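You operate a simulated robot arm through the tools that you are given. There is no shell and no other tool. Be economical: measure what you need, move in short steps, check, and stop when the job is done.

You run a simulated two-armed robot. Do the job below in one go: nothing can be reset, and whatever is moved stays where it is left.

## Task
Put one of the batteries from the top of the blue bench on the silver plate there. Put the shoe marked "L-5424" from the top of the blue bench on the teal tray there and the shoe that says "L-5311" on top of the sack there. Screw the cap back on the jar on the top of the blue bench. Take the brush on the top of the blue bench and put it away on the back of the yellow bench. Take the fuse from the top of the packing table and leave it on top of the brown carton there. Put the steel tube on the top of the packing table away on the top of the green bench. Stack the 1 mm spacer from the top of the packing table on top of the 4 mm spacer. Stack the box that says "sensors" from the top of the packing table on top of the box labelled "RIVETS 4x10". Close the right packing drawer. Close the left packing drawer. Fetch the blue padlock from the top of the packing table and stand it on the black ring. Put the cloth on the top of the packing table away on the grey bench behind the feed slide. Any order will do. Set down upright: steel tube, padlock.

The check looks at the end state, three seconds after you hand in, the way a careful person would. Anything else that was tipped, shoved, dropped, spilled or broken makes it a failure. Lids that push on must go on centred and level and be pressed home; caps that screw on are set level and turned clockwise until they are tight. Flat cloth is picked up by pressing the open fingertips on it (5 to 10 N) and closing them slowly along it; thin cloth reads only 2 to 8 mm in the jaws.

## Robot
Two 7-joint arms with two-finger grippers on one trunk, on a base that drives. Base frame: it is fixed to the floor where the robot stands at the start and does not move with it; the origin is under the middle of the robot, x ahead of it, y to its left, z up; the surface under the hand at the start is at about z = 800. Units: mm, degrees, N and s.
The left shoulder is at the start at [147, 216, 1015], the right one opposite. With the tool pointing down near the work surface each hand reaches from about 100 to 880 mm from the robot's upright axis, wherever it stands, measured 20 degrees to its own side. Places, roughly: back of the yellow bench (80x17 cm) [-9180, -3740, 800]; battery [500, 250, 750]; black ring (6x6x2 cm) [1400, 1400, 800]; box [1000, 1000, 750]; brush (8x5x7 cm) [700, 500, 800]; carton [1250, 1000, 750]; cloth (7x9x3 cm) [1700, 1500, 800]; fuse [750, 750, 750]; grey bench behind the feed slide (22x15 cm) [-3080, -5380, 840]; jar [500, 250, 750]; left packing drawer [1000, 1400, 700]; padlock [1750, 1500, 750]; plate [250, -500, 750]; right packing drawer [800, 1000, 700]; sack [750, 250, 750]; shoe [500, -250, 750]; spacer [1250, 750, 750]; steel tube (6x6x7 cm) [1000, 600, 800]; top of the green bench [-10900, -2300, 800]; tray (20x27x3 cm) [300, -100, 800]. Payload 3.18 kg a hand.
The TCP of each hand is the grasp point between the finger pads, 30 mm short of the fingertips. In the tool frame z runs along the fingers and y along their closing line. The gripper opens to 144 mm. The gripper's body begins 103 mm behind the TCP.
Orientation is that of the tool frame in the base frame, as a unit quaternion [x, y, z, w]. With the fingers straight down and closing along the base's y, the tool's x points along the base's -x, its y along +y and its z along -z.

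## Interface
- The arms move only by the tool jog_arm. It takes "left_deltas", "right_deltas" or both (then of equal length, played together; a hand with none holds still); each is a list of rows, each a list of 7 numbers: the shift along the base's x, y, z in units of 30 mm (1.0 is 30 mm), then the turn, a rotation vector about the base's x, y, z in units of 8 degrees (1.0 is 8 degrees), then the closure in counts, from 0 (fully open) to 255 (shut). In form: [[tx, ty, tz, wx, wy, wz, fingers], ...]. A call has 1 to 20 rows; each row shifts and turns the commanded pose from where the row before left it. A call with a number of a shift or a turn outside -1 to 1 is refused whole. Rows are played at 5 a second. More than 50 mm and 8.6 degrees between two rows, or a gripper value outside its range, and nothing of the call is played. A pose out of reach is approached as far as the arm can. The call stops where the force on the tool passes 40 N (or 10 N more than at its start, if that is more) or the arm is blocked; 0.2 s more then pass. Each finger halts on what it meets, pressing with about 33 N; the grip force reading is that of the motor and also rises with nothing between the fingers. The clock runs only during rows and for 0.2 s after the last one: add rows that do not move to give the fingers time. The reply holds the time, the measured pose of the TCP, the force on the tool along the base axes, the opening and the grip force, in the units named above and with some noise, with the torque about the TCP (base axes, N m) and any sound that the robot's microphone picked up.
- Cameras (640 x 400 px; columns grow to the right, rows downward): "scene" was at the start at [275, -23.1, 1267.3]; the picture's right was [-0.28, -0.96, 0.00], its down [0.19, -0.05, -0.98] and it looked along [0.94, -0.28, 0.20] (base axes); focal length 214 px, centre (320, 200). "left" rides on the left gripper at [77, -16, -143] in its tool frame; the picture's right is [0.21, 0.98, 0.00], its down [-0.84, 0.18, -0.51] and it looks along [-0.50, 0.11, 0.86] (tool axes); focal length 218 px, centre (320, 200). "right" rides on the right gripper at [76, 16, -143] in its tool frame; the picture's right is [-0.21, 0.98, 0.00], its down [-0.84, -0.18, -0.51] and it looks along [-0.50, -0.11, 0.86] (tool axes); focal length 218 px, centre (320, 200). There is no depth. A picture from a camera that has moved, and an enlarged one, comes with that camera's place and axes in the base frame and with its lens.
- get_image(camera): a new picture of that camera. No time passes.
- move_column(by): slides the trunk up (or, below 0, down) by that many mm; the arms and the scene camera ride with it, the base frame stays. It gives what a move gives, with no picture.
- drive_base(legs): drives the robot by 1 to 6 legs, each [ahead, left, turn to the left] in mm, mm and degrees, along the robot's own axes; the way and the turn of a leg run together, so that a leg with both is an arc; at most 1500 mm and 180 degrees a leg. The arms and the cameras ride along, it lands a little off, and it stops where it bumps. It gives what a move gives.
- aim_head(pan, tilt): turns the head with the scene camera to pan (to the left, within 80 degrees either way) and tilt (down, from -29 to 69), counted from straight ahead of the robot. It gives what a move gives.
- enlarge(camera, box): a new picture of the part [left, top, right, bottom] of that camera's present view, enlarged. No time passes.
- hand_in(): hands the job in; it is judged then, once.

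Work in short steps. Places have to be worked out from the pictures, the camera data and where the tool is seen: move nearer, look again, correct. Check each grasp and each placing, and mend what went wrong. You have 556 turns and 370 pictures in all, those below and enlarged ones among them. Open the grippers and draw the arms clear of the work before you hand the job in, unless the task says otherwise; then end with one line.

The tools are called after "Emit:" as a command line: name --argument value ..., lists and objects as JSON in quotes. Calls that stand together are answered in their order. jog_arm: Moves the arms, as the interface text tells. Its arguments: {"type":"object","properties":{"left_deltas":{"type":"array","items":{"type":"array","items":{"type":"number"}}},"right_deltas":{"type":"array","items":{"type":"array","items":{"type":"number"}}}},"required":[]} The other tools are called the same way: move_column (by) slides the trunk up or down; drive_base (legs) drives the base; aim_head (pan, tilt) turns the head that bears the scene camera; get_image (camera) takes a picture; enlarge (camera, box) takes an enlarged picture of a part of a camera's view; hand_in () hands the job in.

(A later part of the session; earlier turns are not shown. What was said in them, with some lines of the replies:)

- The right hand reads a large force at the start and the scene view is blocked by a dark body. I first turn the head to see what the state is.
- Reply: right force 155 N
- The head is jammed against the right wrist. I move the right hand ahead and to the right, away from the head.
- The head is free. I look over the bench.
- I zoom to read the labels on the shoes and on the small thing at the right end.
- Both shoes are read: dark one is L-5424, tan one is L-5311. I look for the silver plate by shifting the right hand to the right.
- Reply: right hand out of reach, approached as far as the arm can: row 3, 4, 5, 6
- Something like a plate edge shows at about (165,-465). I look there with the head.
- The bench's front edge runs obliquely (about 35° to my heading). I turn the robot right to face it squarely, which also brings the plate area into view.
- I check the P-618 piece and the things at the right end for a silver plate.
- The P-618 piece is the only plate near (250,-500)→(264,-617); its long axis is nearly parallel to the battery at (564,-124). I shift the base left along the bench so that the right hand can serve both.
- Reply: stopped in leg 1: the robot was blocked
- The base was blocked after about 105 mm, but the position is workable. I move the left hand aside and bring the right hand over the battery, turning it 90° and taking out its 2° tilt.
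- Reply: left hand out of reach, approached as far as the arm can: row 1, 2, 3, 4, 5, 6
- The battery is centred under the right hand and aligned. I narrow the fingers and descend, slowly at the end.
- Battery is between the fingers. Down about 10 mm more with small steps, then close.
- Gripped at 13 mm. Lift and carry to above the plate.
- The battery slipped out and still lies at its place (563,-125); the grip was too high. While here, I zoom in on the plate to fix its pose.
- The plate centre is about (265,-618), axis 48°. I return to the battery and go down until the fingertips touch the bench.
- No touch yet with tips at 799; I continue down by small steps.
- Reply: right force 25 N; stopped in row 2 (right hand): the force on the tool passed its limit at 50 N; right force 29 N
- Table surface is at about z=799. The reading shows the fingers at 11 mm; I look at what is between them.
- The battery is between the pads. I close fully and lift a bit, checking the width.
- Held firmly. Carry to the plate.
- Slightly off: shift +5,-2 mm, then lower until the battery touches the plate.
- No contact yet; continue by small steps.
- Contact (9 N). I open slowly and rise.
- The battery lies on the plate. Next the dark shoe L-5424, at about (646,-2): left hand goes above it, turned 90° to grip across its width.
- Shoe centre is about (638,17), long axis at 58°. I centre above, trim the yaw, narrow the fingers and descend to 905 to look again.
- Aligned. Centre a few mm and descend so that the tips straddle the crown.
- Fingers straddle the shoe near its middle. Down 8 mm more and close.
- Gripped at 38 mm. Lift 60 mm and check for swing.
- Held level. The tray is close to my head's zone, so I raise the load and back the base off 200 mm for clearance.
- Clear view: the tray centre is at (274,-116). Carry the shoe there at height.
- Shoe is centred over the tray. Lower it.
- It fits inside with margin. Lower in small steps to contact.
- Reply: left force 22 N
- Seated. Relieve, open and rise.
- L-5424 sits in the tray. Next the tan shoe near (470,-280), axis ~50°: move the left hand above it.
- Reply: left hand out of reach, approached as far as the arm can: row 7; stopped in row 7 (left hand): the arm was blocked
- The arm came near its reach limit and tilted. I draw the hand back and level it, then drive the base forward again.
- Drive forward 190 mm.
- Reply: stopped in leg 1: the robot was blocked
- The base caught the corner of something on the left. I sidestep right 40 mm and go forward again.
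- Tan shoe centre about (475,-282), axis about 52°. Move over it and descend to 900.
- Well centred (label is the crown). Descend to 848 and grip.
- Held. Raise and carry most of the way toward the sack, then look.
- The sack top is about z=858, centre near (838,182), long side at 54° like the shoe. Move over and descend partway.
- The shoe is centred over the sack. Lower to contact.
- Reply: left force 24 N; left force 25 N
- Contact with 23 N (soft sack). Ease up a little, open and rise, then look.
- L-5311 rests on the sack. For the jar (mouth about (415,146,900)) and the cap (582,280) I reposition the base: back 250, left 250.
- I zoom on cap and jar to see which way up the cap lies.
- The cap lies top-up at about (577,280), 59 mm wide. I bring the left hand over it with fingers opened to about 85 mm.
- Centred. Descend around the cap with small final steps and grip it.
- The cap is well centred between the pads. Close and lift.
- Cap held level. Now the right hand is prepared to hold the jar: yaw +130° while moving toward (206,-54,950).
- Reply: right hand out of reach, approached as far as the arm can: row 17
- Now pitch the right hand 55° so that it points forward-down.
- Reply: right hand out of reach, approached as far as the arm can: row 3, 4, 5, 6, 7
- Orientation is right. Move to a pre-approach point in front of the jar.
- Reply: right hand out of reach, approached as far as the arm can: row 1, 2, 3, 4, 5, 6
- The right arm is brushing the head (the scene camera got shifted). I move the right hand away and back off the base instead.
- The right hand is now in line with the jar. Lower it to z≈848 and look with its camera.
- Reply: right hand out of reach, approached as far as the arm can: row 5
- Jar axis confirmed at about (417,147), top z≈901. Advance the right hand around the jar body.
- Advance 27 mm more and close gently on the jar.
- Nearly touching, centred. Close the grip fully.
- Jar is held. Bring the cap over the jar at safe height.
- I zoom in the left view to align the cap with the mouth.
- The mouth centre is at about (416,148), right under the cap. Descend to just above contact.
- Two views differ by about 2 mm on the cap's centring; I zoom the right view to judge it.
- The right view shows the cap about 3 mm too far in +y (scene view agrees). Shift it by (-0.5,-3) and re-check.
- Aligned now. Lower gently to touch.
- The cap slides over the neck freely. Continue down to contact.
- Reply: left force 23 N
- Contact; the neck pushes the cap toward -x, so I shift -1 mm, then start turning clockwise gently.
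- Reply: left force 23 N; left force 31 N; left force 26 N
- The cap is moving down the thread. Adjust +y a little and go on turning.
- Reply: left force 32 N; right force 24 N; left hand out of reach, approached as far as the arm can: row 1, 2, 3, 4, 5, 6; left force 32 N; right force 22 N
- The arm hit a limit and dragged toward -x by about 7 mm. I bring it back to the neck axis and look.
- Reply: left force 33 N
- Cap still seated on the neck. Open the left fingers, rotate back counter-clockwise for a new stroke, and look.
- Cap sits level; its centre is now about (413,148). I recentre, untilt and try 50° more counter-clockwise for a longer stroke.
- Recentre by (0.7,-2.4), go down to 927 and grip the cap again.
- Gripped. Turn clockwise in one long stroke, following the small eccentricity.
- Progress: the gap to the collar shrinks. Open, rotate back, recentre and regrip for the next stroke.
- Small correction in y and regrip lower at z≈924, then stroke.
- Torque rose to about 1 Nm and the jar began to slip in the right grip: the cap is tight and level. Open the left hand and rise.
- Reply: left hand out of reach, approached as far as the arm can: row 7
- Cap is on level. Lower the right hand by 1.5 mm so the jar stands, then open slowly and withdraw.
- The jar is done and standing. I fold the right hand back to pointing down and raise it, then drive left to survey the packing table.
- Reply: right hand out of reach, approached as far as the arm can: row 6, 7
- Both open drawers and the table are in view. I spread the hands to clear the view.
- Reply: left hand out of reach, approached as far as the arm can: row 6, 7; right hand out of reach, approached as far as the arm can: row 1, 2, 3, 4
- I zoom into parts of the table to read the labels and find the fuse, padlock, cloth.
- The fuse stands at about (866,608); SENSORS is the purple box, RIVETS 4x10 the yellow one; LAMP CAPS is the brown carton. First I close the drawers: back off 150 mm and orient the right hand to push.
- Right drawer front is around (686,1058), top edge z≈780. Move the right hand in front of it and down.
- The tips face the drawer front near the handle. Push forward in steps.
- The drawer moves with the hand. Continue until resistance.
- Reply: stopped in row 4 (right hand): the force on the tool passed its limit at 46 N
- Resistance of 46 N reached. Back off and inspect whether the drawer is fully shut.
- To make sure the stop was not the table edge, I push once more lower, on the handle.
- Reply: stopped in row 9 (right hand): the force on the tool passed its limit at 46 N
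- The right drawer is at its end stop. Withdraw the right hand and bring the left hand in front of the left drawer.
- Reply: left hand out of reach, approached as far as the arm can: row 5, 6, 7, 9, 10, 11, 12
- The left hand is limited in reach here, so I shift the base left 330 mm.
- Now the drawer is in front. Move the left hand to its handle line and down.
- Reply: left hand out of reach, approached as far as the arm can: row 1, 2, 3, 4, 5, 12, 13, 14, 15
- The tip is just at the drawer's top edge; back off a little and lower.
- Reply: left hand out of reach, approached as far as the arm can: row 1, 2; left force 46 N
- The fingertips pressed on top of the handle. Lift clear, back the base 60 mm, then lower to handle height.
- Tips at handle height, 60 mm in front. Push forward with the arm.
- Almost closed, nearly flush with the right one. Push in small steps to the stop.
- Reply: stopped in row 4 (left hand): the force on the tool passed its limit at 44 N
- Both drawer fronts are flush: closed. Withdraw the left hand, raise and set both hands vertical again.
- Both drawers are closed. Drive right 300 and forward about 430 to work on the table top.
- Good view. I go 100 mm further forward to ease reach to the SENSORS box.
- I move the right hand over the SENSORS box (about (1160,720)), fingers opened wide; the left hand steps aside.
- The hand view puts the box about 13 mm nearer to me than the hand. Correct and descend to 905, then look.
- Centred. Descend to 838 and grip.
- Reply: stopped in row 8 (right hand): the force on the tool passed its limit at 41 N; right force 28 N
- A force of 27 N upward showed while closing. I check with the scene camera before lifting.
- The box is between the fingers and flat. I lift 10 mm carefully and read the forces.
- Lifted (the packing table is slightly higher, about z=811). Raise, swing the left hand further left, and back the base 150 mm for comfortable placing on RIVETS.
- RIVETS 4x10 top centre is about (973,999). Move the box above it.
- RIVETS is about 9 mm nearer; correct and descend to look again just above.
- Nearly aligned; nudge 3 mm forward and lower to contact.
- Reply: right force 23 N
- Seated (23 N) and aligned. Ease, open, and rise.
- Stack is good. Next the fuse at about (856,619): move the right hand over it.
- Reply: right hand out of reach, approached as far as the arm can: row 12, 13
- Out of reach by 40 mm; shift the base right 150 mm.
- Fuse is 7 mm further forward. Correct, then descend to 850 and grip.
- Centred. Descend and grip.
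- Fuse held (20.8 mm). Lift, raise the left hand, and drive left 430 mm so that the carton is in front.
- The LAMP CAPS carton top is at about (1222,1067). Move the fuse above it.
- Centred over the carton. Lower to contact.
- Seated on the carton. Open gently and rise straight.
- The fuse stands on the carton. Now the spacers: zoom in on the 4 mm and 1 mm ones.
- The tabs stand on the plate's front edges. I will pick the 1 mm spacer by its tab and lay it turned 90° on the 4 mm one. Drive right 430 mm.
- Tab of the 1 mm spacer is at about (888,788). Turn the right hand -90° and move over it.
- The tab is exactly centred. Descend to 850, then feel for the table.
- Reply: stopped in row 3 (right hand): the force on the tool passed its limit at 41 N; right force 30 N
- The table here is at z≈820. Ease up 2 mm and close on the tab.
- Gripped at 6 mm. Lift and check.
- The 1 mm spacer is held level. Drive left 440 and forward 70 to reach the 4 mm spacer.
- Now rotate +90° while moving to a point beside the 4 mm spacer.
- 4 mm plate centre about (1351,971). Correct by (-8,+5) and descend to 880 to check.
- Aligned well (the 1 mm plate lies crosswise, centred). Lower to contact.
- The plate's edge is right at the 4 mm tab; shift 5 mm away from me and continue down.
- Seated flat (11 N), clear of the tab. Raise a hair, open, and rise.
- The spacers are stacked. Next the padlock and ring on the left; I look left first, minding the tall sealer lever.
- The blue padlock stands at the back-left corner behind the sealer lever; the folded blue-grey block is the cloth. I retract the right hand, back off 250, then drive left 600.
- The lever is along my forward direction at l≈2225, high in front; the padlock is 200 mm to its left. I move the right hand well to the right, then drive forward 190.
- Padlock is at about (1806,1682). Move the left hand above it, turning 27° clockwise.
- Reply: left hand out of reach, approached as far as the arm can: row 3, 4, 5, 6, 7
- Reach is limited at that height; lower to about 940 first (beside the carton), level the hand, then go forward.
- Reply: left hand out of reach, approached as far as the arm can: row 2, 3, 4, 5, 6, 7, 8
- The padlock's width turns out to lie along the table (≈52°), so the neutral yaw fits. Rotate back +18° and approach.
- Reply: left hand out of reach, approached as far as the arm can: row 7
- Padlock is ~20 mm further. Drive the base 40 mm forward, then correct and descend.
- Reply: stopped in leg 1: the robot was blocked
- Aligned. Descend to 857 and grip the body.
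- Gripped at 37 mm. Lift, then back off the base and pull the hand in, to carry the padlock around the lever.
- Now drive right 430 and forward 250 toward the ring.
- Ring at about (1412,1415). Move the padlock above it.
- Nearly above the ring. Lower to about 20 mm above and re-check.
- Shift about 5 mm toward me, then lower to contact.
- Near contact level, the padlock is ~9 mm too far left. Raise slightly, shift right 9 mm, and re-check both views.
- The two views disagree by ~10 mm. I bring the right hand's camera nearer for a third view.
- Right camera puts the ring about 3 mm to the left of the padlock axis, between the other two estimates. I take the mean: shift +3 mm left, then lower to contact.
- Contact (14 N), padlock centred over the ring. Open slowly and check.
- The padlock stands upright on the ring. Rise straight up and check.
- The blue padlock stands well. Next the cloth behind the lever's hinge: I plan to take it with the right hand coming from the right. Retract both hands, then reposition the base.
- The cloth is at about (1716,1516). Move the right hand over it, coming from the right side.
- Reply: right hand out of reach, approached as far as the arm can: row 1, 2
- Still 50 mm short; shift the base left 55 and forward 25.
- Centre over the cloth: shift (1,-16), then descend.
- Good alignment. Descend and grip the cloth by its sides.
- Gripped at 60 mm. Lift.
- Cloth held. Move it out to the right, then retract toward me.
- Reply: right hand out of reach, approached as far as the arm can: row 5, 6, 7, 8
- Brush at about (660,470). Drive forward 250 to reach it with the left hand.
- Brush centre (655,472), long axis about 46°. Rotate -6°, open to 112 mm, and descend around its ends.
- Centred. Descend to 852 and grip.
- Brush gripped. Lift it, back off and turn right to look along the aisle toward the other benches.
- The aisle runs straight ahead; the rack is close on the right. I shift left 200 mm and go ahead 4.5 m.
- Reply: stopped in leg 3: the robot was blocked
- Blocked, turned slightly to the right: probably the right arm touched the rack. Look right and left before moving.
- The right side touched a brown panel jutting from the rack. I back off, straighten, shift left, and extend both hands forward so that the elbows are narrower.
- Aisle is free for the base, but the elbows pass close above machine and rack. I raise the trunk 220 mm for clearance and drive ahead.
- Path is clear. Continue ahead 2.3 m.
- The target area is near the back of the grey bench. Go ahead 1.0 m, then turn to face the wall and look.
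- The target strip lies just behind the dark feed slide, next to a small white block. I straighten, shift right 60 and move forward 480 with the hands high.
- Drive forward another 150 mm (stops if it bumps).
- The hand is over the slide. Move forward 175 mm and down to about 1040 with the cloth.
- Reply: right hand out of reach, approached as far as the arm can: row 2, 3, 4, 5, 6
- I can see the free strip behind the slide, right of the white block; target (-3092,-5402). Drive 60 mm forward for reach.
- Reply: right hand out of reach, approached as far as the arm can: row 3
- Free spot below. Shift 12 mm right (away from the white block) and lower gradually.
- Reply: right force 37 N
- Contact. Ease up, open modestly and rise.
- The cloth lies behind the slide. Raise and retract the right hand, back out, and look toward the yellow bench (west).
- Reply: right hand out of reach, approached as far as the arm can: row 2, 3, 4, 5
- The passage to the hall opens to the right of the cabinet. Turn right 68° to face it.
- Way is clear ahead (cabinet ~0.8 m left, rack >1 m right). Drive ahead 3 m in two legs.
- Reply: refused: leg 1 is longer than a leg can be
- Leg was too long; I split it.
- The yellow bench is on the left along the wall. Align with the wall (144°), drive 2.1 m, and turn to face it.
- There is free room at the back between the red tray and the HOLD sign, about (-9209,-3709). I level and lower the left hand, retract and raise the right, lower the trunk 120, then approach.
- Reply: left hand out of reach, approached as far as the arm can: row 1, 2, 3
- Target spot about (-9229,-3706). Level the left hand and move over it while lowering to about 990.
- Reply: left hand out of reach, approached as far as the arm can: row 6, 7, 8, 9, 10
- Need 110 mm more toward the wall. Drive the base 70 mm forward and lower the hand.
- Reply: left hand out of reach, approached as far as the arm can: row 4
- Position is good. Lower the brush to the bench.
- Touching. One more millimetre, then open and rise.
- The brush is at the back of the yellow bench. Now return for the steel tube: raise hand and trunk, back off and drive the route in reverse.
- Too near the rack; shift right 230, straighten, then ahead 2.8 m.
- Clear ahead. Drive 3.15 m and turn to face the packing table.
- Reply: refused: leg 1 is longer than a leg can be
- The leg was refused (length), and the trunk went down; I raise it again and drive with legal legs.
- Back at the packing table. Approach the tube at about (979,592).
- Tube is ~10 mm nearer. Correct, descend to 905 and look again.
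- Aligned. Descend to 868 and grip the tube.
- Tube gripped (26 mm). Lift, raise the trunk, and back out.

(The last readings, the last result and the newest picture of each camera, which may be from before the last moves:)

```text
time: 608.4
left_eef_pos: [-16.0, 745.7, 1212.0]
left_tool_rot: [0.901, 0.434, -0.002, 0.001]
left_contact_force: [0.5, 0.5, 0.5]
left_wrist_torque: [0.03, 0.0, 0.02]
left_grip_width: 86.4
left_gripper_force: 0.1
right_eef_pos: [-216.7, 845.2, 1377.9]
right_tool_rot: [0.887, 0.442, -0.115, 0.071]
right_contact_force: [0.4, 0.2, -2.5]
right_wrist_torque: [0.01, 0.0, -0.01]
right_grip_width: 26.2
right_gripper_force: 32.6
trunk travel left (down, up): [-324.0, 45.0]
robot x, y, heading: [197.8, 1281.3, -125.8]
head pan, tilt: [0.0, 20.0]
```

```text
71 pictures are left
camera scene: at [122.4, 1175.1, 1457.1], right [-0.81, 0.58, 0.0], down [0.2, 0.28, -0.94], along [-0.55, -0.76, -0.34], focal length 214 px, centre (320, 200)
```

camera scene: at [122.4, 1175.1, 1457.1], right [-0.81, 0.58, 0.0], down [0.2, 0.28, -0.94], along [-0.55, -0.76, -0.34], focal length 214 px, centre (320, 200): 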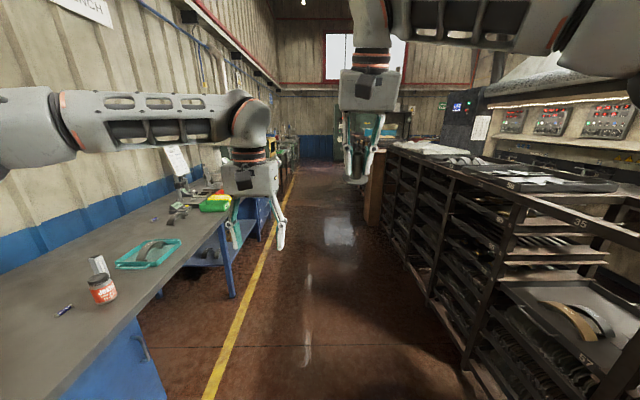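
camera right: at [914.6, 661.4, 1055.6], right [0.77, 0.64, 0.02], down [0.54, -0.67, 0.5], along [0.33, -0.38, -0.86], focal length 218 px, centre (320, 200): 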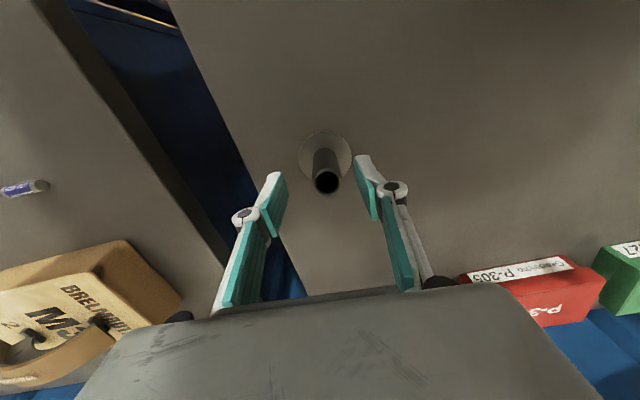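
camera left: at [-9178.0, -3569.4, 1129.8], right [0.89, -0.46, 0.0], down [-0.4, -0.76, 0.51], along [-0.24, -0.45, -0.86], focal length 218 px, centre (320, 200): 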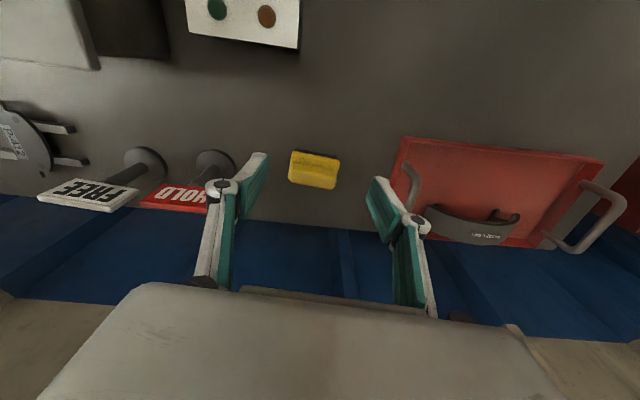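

Aisle clear. Drive ahead 4.4 m along it.

Emit:
drive_base --legs '[[1490, 0, -0.3], [1490, 0, 0], [1490, 0, 0]]'

Emit:
get_image --camera "scene"

```text
time: 629.9
left_eef_pos: [-2636.6, -2914.4, 1210.4]
left_tool_rot: [0.894, 0.447, 0.0, 0.001]
left_contact_force: [0.3, -0.1, -0.2]
left_wrist_torque: [0.04, -0.01, -0.03]
left_grip_width: 86.4
left_gripper_force: 0.1
right_eef_pos: [-2840.3, -2821.5, 1377.4]
right_tool_rot: [0.88, 0.454, -0.114, 0.073]
right_contact_force: [-0.2, 0.0, -2.7]
right_wrist_torque: [0.02, -0.05, 0.0]
right_grip_width: 26.3
right_gripper_force: 33.6
trunk travel left (down, up): [-324.0, 45.0]
robot x, y, heading: [-2435.3, -2371.2, -124.2]
head pan, tilt: [0.0, 20.0]
```

```text
70 pictures are left
camera scene: at [-2510.5, -2481.9, 1457.2], right [-0.83, 0.56, 0.0], down [0.19, 0.28, -0.94], along [-0.53, -0.78, -0.34], focal length 214 px, centre (320, 200)
```

scene: 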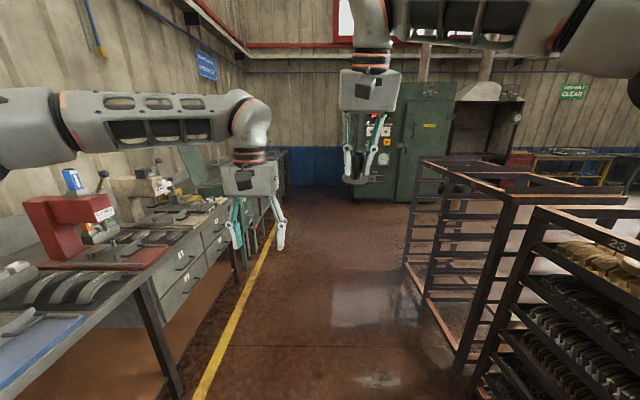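

Emit:
drive_base --legs '[[0, 0, -6.3], [1400, 0, 0], [1270, 0, 0], [0, 0, -66.5]]'

Emit:
get_image --camera "scene"

```text
time: 646.4
left_eef_pos: [-4749.0, -4359.8, 1211.6]
left_tool_rot: [0.984, -0.179, -0.002, 0.0]
left_contact_force: [0.4, 0.0, 0.5]
left_wrist_torque: [-0.02, -0.02, 0.0]
left_grip_width: 86.4
left_gripper_force: 0.1
right_eef_pos: [-4717.1, -4138.3, 1377.6]
right_tool_rot: [0.977, -0.165, -0.135, -0.01]
right_contact_force: [0.8, -0.2, -2.4]
right_wrist_torque: [-0.04, -0.01, 0.0]
right_grip_width: 26.4
right_gripper_force: 33.0
trunk travel left (down, up): [-324.0, 45.0]
robot x, y, heading: [-4170.6, -4400.2, 162.2]
head pan, tilt: [0.0, 20.0]
```

```text
69 pictures are left
camera scene: at [-4298.5, -4358.5, 1457.2], right [0.31, 0.95, 0.0], down [0.33, -0.11, -0.94], along [-0.89, 0.29, -0.34], focal length 214 px, centre (320, 200)
```

scene: 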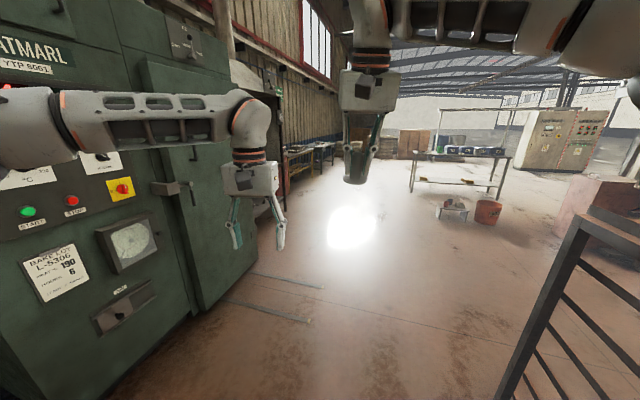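

Same route as before: ahead, align with the wall, and on to the green bench.

Emit:
drive_base --legs '[[0, -80, 0.6], [1400, 0, 0], [1150, 0, 0], [0, 0, -18.9], [1400, 0, 0], [1400, 0, 0]]'

Emit:
aim_head --pan 40 --tilt 25

Emit:
get_image --camera "scene"

```text
time: 673.9
left_eef_pos: [-9337.0, -1686.9, 1210.6]
left_tool_rot: [0.943, -0.333, -0.001, -0.001]
left_contact_force: [0.0, -0.1, 0.5]
left_wrist_torque: [-0.04, 0.0, 0.02]
left_grip_width: 86.5
left_gripper_force: 0.1
right_eef_pos: [-9236.8, -1486.2, 1377.9]
right_tool_rot: [0.938, -0.32, -0.132, -0.032]
right_contact_force: [0.6, 0.0, -2.8]
right_wrist_torque: [-0.06, -0.06, -0.03]
right_grip_width: 26.1
right_gripper_force: 33.4
trunk travel left (down, up): [-324.0, 45.0]
robot x, y, heading: [-8800.7, -1908.3, 143.6]
head pan, tilt: [0.0, 20.0]
```

```text
time: 675.0
left_eef_pos: [-9337.8, -1687.7, 1211.7]
left_tool_rot: [0.943, -0.333, -0.002, 0.0]
left_contact_force: [0.0, -0.5, 0.3]
left_wrist_torque: [0.0, 0.03, 0.01]
left_grip_width: 86.4
left_gripper_force: 0.0
right_eef_pos: [-9236.1, -1487.7, 1376.7]
right_tool_rot: [0.938, -0.319, -0.131, -0.032]
right_contact_force: [0.6, -0.2, -2.8]
right_wrist_torque: [-0.01, -0.03, 0.02]
right_grip_width: 26.1
right_gripper_force: 33.2
trunk travel left (down, up): [-324.0, 45.0]
robot x, y, heading: [-8801.3, -1908.2, 143.7]
head pan, tilt: [40.0, 25.0]
```

```text
68 pictures are left
camera scene: at [-8925.3, -1888.6, 1449.1], right [-0.07, 1.0, 0.0], down [0.42, 0.03, -0.91], along [-0.9, -0.06, -0.42], focal length 214 px, centre (320, 200)
```

scene: 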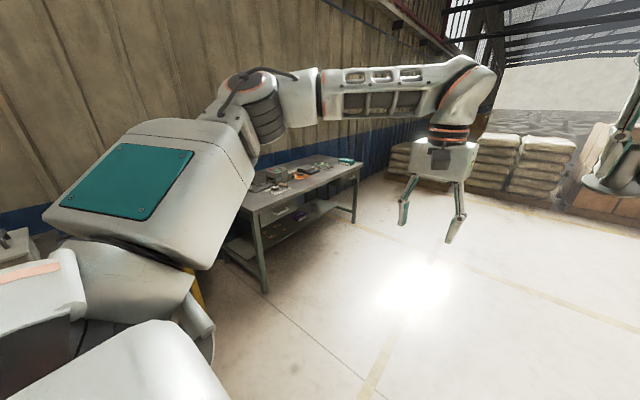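

The green bench is ahead-left. Drive 1.3 m more and turn to face it.

Emit:
drive_base --legs '[[1300, 0, 0], [0, 0, 90]]'

Emit:
aim_head --pan 0 --tilt 35

Emit:
get_image --camera "scene"

```text
time: 685.4
left_eef_pos: [-10069.6, -1660.6, 1212.4]
left_tool_rot: [0.904, 0.428, -0.002, 0.001]
left_contact_force: [-0.4, 0.1, 0.4]
left_wrist_torque: [-0.01, 0.03, 0.0]
left_grip_width: 86.4
left_gripper_force: 0.0
right_eef_pos: [-10269.8, -1557.6, 1378.0]
right_tool_rot: [0.891, 0.434, -0.116, 0.07]
right_contact_force: [0.1, 0.0, -1.8]
right_wrist_torque: [0.09, -0.01, -0.02]
right_grip_width: 24.7
right_gripper_force: 34.0
trunk travel left (down, up): [-324.0, 45.0]
robot x, y, heading: [-9841.9, -1125.7, -126.6]
head pan, tilt: [40.0, 25.0]
```

```text
time: 686.4
left_eef_pos: [-10069.8, -1659.7, 1212.1]
left_tool_rot: [0.904, 0.428, -0.002, 0.001]
left_contact_force: [-0.2, -0.4, -0.2]
left_wrist_torque: [0.02, -0.01, 0.0]
left_grip_width: 86.1
left_gripper_force: 0.0
right_eef_pos: [-10268.6, -1559.3, 1378.1]
right_tool_rot: [0.89, 0.434, -0.117, 0.07]
right_contact_force: [0.4, -0.5, -1.9]
right_wrist_torque: [0.03, -0.01, -0.03]
right_grip_width: 24.8
right_gripper_force: 33.0
trunk travel left (down, up): [-324.0, 45.0]
robot x, y, heading: [-9846.0, -1124.6, -126.8]
head pan, tilt: [0.0, 35.0]
```

```text
67 pictures are left
camera scene: at [-9922.3, -1229.2, 1433.3], right [-0.8, 0.6, 0.0], down [0.34, 0.46, -0.82], along [-0.49, -0.66, -0.57], focal length 214 px, centre (320, 200)
```

scene: 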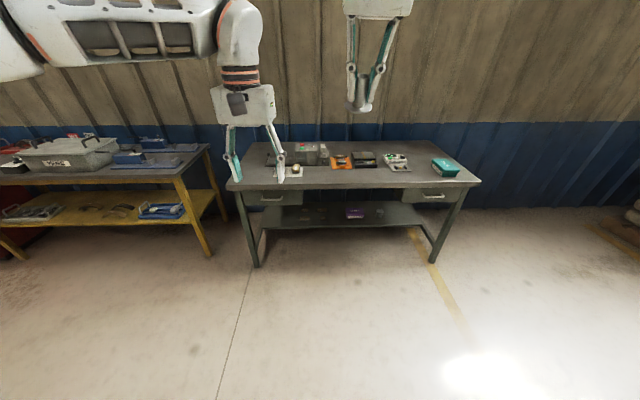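

The grip width changed slightly; I check the tube and the bench top in zoom.

Emit:
enlarge --camera "right" --box '[240, 110, 400, 210]'

Emit:
enlarge --camera "scene" --box '[220, 60, 490, 230]'

```text
4.00 times, centred on (320, 160) of right
camera zoom: at [-10190.7, -1478.0, 1495.3], right [0.65, -0.76, 0.08], down [-0.57, -0.41, 0.71], along [-0.51, -0.51, -0.7], focal length 873 px, centre (320, 360)
```

zoom: 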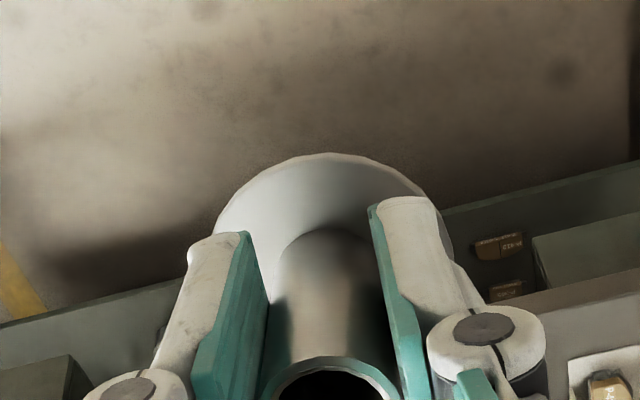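

```text
2.35 times, centred on (355, 145) of scene
camera zoom: at [-9922.3, -1229.2, 1433.3], right [-0.8, 0.6, 0.0], down [0.34, 0.46, -0.82], along [-0.49, -0.66, -0.57], focal length 505 px, centre (238, 329)
```

zoom: 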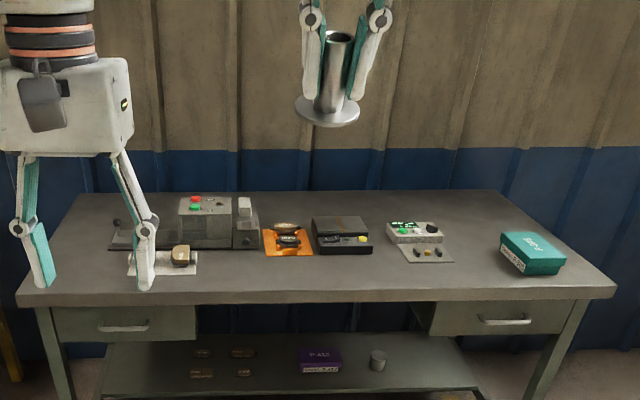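

Tube is well held. I choose a free spot near the front centre of the bench, about (-10773,-2030). Level the hand, lower the trunk and drive forward 600.

Emit:
jog_arm --right_deltas '[[0, 0, -1, 0.547, -0.357, 0, 255], [0, 0, -1, 0.547, -0.357, 0, 255], [0, 0, -1, 0.547, -0.357, 0, 255], [0, 0, 0, 0, 0, 0, 255]]'

Emit:
move_column --by -200

Emit:
drive_base --legs '[[600, 0, 0]]'

Emit:
aim_head --pan -10 --tilt 45

Emit:
get_image --camera "scene"

```text
time: 687.4
left_eef_pos: [-10070.6, -1660.6, 1211.3]
left_tool_rot: [0.903, 0.429, 0.0, 0.001]
left_contact_force: [-0.4, 1.1, -0.6]
left_wrist_torque: [0.0, -0.05, -0.02]
left_grip_width: 86.5
left_gripper_force: 0.0
right_eef_pos: [-10284.0, -1518.1, 1310.2]
right_tool_rot: [0.895, 0.445, -0.041, 0.014]
right_contact_force: [-0.6, 0.0, -2.7]
right_wrist_torque: [0.02, -0.07, -0.01]
right_grip_width: 24.5
right_gripper_force: 32.5
right hand out of reach, approached as far as the arm can: row 2, 3
trunk travel left (down, up): [-324.0, 45.0]
robot x, y, heading: [-9846.6, -1126.2, -126.7]
head pan, tilt: [0.0, 35.0]
```

```text
time: 689.6
left_eef_pos: [-10068.8, -1659.4, 1013.6]
left_tool_rot: [0.904, 0.428, -0.003, 0.001]
left_contact_force: [0.3, 0.0, -0.4]
left_wrist_torque: [-0.03, -0.03, -0.01]
left_grip_width: 86.6
left_gripper_force: 0.0
right_eef_pos: [-10283.0, -1518.0, 1112.1]
right_tool_rot: [0.895, 0.444, -0.043, 0.015]
right_contact_force: [0.1, 0.2, -2.0]
right_wrist_torque: [-0.01, 0.0, -0.01]
right_grip_width: 24.9
right_gripper_force: 32.9
trunk travel left (down, up): [-124.0, 245.0]
robot x, y, heading: [-9849.7, -1124.3, -127.0]
head pan, tilt: [0.0, 35.0]
```

```text
time: 693.0
left_eef_pos: [-10431.4, -2141.2, 1012.8]
left_tool_rot: [0.905, 0.426, -0.002, 0.001]
left_contact_force: [0.1, -0.3, -0.6]
left_wrist_torque: [-0.01, -0.03, 0.0]
left_grip_width: 86.3
left_gripper_force: 0.1
right_eef_pos: [-10644.3, -1999.5, 1110.2]
right_tool_rot: [0.895, 0.444, -0.041, 0.014]
right_contact_force: [-0.2, 0.0, -2.6]
right_wrist_torque: [0.02, -0.05, 0.03]
right_grip_width: 25.0
right_gripper_force: 32.8
trunk travel left (down, up): [-124.0, 245.0]
robot x, y, heading: [-10205.9, -1607.2, -126.9]
head pan, tilt: [0.0, 35.0]
```

```text
time: 693.7
left_eef_pos: [-10431.2, -2142.5, 1011.6]
left_tool_rot: [0.905, 0.426, -0.002, 0.001]
left_contact_force: [-0.5, -0.1, 0.6]
left_wrist_torque: [-0.04, -0.04, -0.01]
left_grip_width: 86.4
left_gripper_force: 0.1
right_eef_pos: [-10644.1, -1999.1, 1112.0]
right_tool_rot: [0.895, 0.444, -0.04, 0.013]
right_contact_force: [-0.6, 0.6, -2.8]
right_wrist_torque: [0.05, -0.04, 0.0]
right_grip_width: 24.5
right_gripper_force: 32.6
trunk travel left (down, up): [-124.0, 245.0]
robot x, y, heading: [-10205.8, -1608.9, -127.2]
head pan, tilt: [-10.0, 45.0]
```

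```text
64 pictures are left
camera scene: at [-10367.9, -1800.7, 1204.6], right [-0.68, 0.73, 0.0], down [0.52, 0.48, -0.71], along [-0.52, -0.48, -0.71], focal length 214 px, centre (320, 200)
```

scene: 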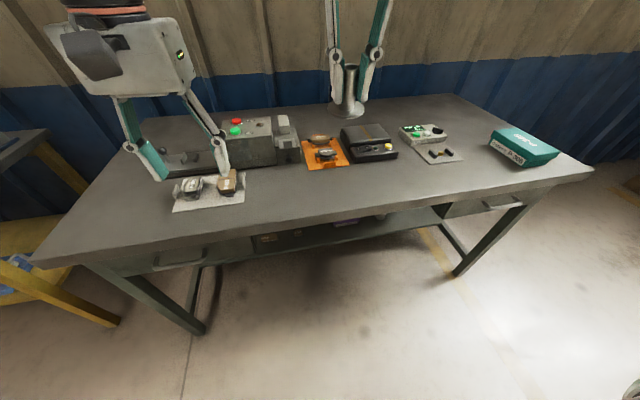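

Emit:
jog_arm --right_deltas '[[-0.86, -0.21, -1, 0.44, -0.44, 0, 255], [-0.86, -0.21, -1, 0, 0, 0, 255], [-0.86, -0.21, -1, 0, 0, 0, 255], [-0.86, -0.21, -1, 0, 0, 0, 255], [-0.86, -0.21, -1, 0, 0, 0, 255], [0, 0, -0.4, 0, 0, 0, 255], [0, 0, 0, 0, 0, 0, 255]]'

Emit:
get_image --camera "scene"

Emit:
get_image --camera "right"

```text
time: 695.3
left_eef_pos: [-10431.7, -2141.0, 1011.7]
left_tool_rot: [0.905, 0.425, 0.0, 0.0]
left_contact_force: [-0.6, 0.0, 0.1]
left_wrist_torque: [0.01, -0.01, 0.01]
left_grip_width: 86.5
left_gripper_force: 0.1
right_eef_pos: [-10772.7, -2030.8, 949.8]
right_tool_rot: [0.896, 0.444, 0.0, 0.0]
right_contact_force: [0.8, -0.3, -3.1]
right_wrist_torque: [0.01, -0.03, -0.03]
right_grip_width: 24.6
right_gripper_force: 33.1
trunk travel left (down, up): [-124.0, 245.0]
robot x, y, heading: [-10207.9, -1607.0, -126.7]
head pan, tilt: [-10.0, 45.0]
```

```text
63 pictures are left
camera scene: at [-10368.0, -1800.6, 1204.6], right [-0.68, 0.73, 0.0], down [0.52, 0.48, -0.71], along [-0.52, -0.48, -0.71], focal length 214 px, centre (320, 200)
```

scene: 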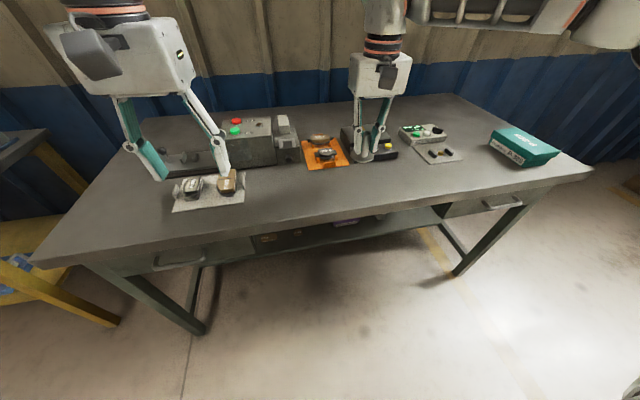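

```text
62 pictures are left
camera right: at [-10714.2, -1979.6, 1092.1], right [0.65, -0.76, 0.0], down [-0.65, -0.56, 0.51], along [-0.39, -0.33, -0.86], focal length 218 px, centre (320, 200)
```

right: 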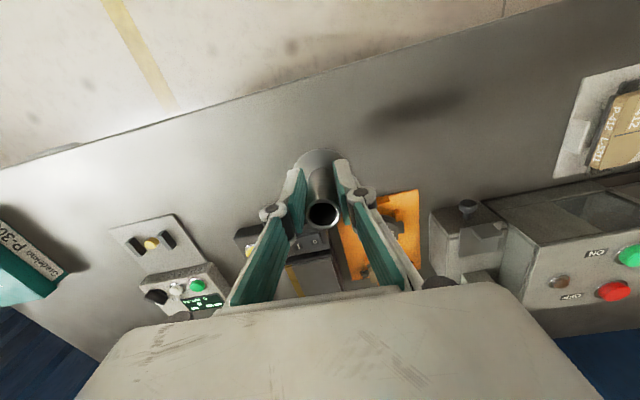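

The spot below is free. Lower to contact.

Emit:
jog_arm --right_deltas '[[0, 0, -1, 0, 0, 0, 255], [0, 0, -1, 0, 0, 0, 255], [0, 0, -0.6, 0, 0, 0, 255], [0, 0, 0, 0, 0, 0, 255]]'

Emit:
jog_arm --right_deltas '[[0, 0, -0.15, 0, 0, 0, 255], [0, 0, -0.15, 0, 0, 0, 255], [0, 0, 0, 0, 0, 0, 255]]'

Emit:
enlarge --camera "scene" --box '[280, 110, 440, 210]'

```text
time: 696.3
left_eef_pos: [-10431.5, -2140.4, 1012.8]
left_tool_rot: [0.905, 0.426, -0.002, 0.002]
left_contact_force: [1.0, 0.4, 0.1]
left_wrist_torque: [-0.01, 0.0, 0.05]
left_grip_width: 86.4
left_gripper_force: 0.1
right_eef_pos: [-10774.8, -2031.4, 872.0]
right_tool_rot: [0.896, 0.443, 0.0, 0.0]
right_contact_force: [0.6, 0.0, -2.5]
right_wrist_torque: [0.01, 0.0, 0.04]
right_grip_width: 24.6
right_gripper_force: 33.0
trunk travel left (down, up): [-124.0, 245.0]
robot x, y, heading: [-10200.6, -1608.5, -126.8]
head pan, tilt: [-10.0, 45.0]
```

```text
time: 697.1
left_eef_pos: [-10433.2, -2140.9, 1012.8]
left_tool_rot: [0.905, 0.426, -0.002, 0.001]
left_contact_force: [-0.2, 0.4, -0.5]
left_wrist_torque: [-0.01, -0.02, -0.02]
left_grip_width: 86.3
left_gripper_force: 0.0
right_eef_pos: [-10774.9, -2030.4, 862.4]
right_tool_rot: [0.896, 0.443, 0.001, 0.0]
right_contact_force: [-0.1, 0.3, -2.2]
right_wrist_torque: [0.04, 0.0, 0.03]
right_grip_width: 24.6
right_gripper_force: 33.0
trunk travel left (down, up): [-124.0, 245.0]
robot x, y, heading: [-10206.2, -1607.3, -126.6]
head pan, tilt: [-10.0, 45.0]
```

```text
4.00 times, centred on (360, 160) of scene
camera zoom: at [-10367.9, -1800.6, 1204.5], right [-0.68, 0.73, 0.0], down [0.52, 0.48, -0.71], along [-0.52, -0.48, -0.71], focal length 858 px, centre (160, 360)
```

zoom: 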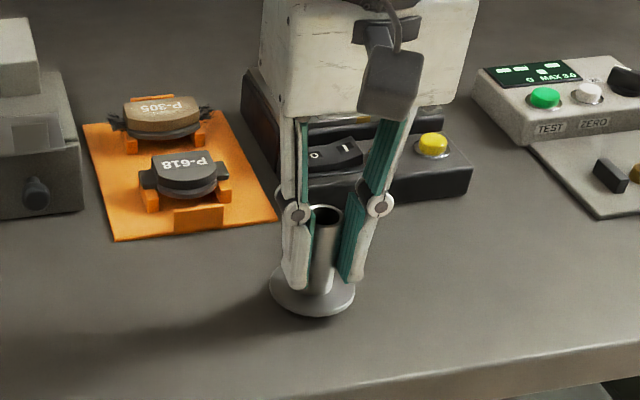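

Emit:
jog_arm --right_deltas '[[0, 0, -0.15, 0, 0, 0, 255], [0, 0, -0.15, 0, 0, 0, 255], [0, 0, 0, 0, 0, 0, 255]]'

Emit:
jog_arm --right_deltas '[[0, 0, -0.1, 0, 0, 0, 255], [0, 0, 0, 0, 0, 0, 255]]'

```text
time: 697.9
left_eef_pos: [-10431.1, -2141.2, 1012.0]
left_tool_rot: [0.905, 0.426, -0.002, 0.0]
left_contact_force: [0.3, 0.4, -0.2]
left_wrist_torque: [0.01, -0.01, 0.01]
left_grip_width: 86.2
left_gripper_force: 0.0
right_eef_pos: [-10773.7, -2030.8, 852.1]
right_tool_rot: [0.896, 0.444, 0.0, 0.0]
right_contact_force: [0.9, 0.1, -2.8]
right_wrist_torque: [0.02, -0.01, 0.01]
right_grip_width: 24.7
right_gripper_force: 32.8
trunk travel left (down, up): [-124.0, 245.0]
robot x, y, heading: [-10205.4, -1611.1, -126.9]
head pan, tilt: [-10.0, 45.0]
```

```text
time: 698.5
left_eef_pos: [-10431.1, -2140.1, 1012.0]
left_tool_rot: [0.905, 0.426, -0.002, 0.001]
left_contact_force: [0.4, 0.4, -0.5]
left_wrist_torque: [-0.02, -0.02, -0.01]
left_grip_width: 86.3
left_gripper_force: 0.0
right_eef_pos: [-10774.1, -2030.8, 849.7]
right_tool_rot: [0.897, 0.443, 0.001, 0.001]
right_contact_force: [-1.2, 0.9, 1.1]
right_wrist_torque: [0.11, 0.13, -0.01]
right_grip_width: 24.6
right_gripper_force: 33.1
trunk travel left (down, up): [-124.0, 245.0]
robot x, y, heading: [-10202.0, -1608.7, -126.8]
head pan, tilt: [-10.0, 45.0]
```

Touching. A little more, then open slowly and rise.

Emit:
jog_arm --right_deltas '[[0, 0, -0.05, 0, 0, 0, 255], [0, 0, 0, 0, 0, 0, 215], [0, 0, 0, 0, 0, 0, 205], [0, 0, 0, 0, 0, 0, 190], [0, 0, 0, 0, 0, 0, 160], [0, 0, 0.5, 0, 0, 0, 150], [0, 0, 1, 0, 0, 0, 150], [0, 0, 1, 0, 0, 0, 150], [0, 0, 1, 0, 0, 0, 150]]'

Emit:
enlarge --camera "scene" --box '[280, 110, 440, 210]'

```text
time: 700.5
left_eef_pos: [-10431.1, -2140.2, 1012.0]
left_tool_rot: [0.905, 0.426, -0.001, 0.001]
left_contact_force: [-0.6, 1.2, 0.1]
left_wrist_torque: [0.0, 0.01, -0.01]
left_grip_width: 86.2
left_gripper_force: 0.2
right_eef_pos: [-10771.5, -2030.1, 954.5]
right_tool_rot: [0.896, 0.444, -0.001, 0.0]
right_contact_force: [0.0, 0.4, 0.4]
right_wrist_torque: [0.01, 0.03, 0.0]
right_grip_width: 59.4
right_gripper_force: 0.0
trunk travel left (down, up): [-124.0, 245.0]
robot x, y, heading: [-10204.8, -1605.1, -126.7]
head pan, tilt: [-10.0, 45.0]
```

```text
4.00 times, centred on (360, 160) of scene
camera zoom: at [-10367.1, -1800.1, 1204.9], right [-0.68, 0.73, 0.0], down [0.52, 0.48, -0.71], along [-0.52, -0.48, -0.71], focal length 858 px, centre (160, 360)
```

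zoom: 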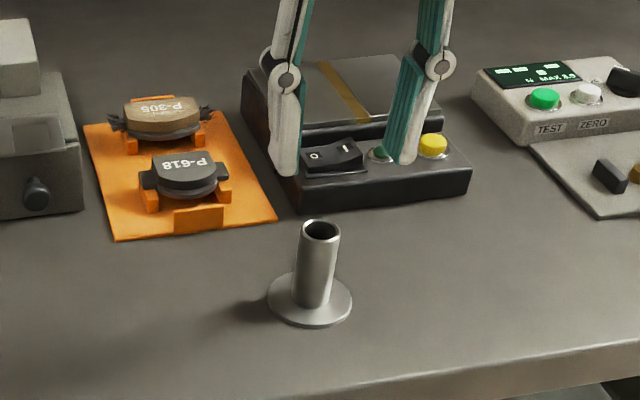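

The tube stands upright on the green bench. All items are done; I withdraw the hands, open both grippers and back off.

Emit:
jog_arm --right_deltas '[[0.3, 0.4, 1, 0, 0, 0, 150], [0.6, 0.8, 0.5, 0, 0, 0, 150], [0.6, 0.8, 0, 0, 0, 0, 100], [0.6, 0.8, 0, 0, 0, 0, 50], [0.6, 0.8, 0, 0, 0, 0, 0], [0, 0, 0, 0, 0, 0, 0]]' --left_deltas '[[0, 0, 0.5, 0, 0, 0, 105], [0.6, 0.8, 0, 0, 0, 0, 105], [0.6, 0.8, 0, 0, 0, 0, 80], [0.6, 0.8, 0, 0, 0, 0, 40], [0.6, 0.8, 0, 0, 0, 0, 0], [0, 0, 0, 0, 0, 0, 0]]'

Emit:
drive_base --legs '[[-500, 0, 0]]'

Emit:
get_image --camera "scene"

```text
time: 701.9
left_eef_pos: [-10358.8, -2045.7, 1026.2]
left_tool_rot: [0.905, 0.426, -0.001, 0.0]
left_contact_force: [0.1, -0.4, -0.4]
left_wrist_torque: [-0.01, -0.02, 0.01]
left_grip_width: 144.2
left_gripper_force: 0.0
right_eef_pos: [-10692.5, -1921.0, 996.9]
right_tool_rot: [0.897, 0.443, 0.001, 0.0]
right_contact_force: [-0.3, 0.6, 0.6]
right_wrist_torque: [0.02, -0.01, 0.02]
right_grip_width: 143.7
right_gripper_force: 0.0
trunk travel left (down, up): [-124.0, 245.0]
robot x, y, heading: [-10204.7, -1608.5, -127.1]
head pan, tilt: [-10.0, 45.0]
```

```text
time: 704.9
left_eef_pos: [-10061.3, -1644.1, 1027.8]
left_tool_rot: [0.907, 0.422, -0.001, 0.002]
left_contact_force: [0.9, 0.2, 0.1]
left_wrist_torque: [0.03, 0.01, 0.04]
left_grip_width: 144.2
left_gripper_force: 0.0
right_eef_pos: [-10392.6, -1519.3, 998.7]
right_tool_rot: [0.898, 0.439, 0.0, 0.0]
right_contact_force: [-0.6, -0.6, 0.2]
right_wrist_torque: [-0.03, 0.03, 0.01]
right_grip_width: 143.8
right_gripper_force: 0.1
trunk travel left (down, up): [-124.0, 245.0]
robot x, y, heading: [-9903.3, -1212.0, -127.5]
head pan, tilt: [-10.0, 45.0]
```

```text
59 pictures are left
camera scene: at [-10067.5, -1400.3, 1204.5], right [-0.68, 0.74, 0.0], down [0.52, 0.48, -0.71], along [-0.52, -0.48, -0.71], focal length 214 px, centre (320, 200)
```

scene: 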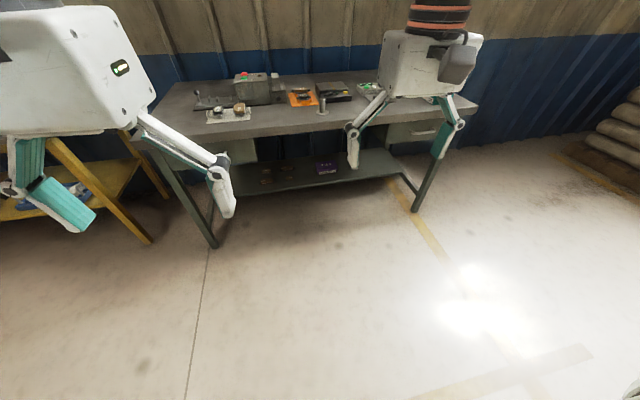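

The tube stands on the green bench, both grippers are open and the arms are clear. I hand in.

Emit:
hand_in

```text
The job is handed in.
```

I did all thirteen tasks and handed the job in. Two points I could not fully confirm: I took the "silver plate" to be the dark grey metal plate marked P-618, the only plate near the stated spot, and I judged the jar cap tight because it reached about 1 Nm and the grip began to slip.
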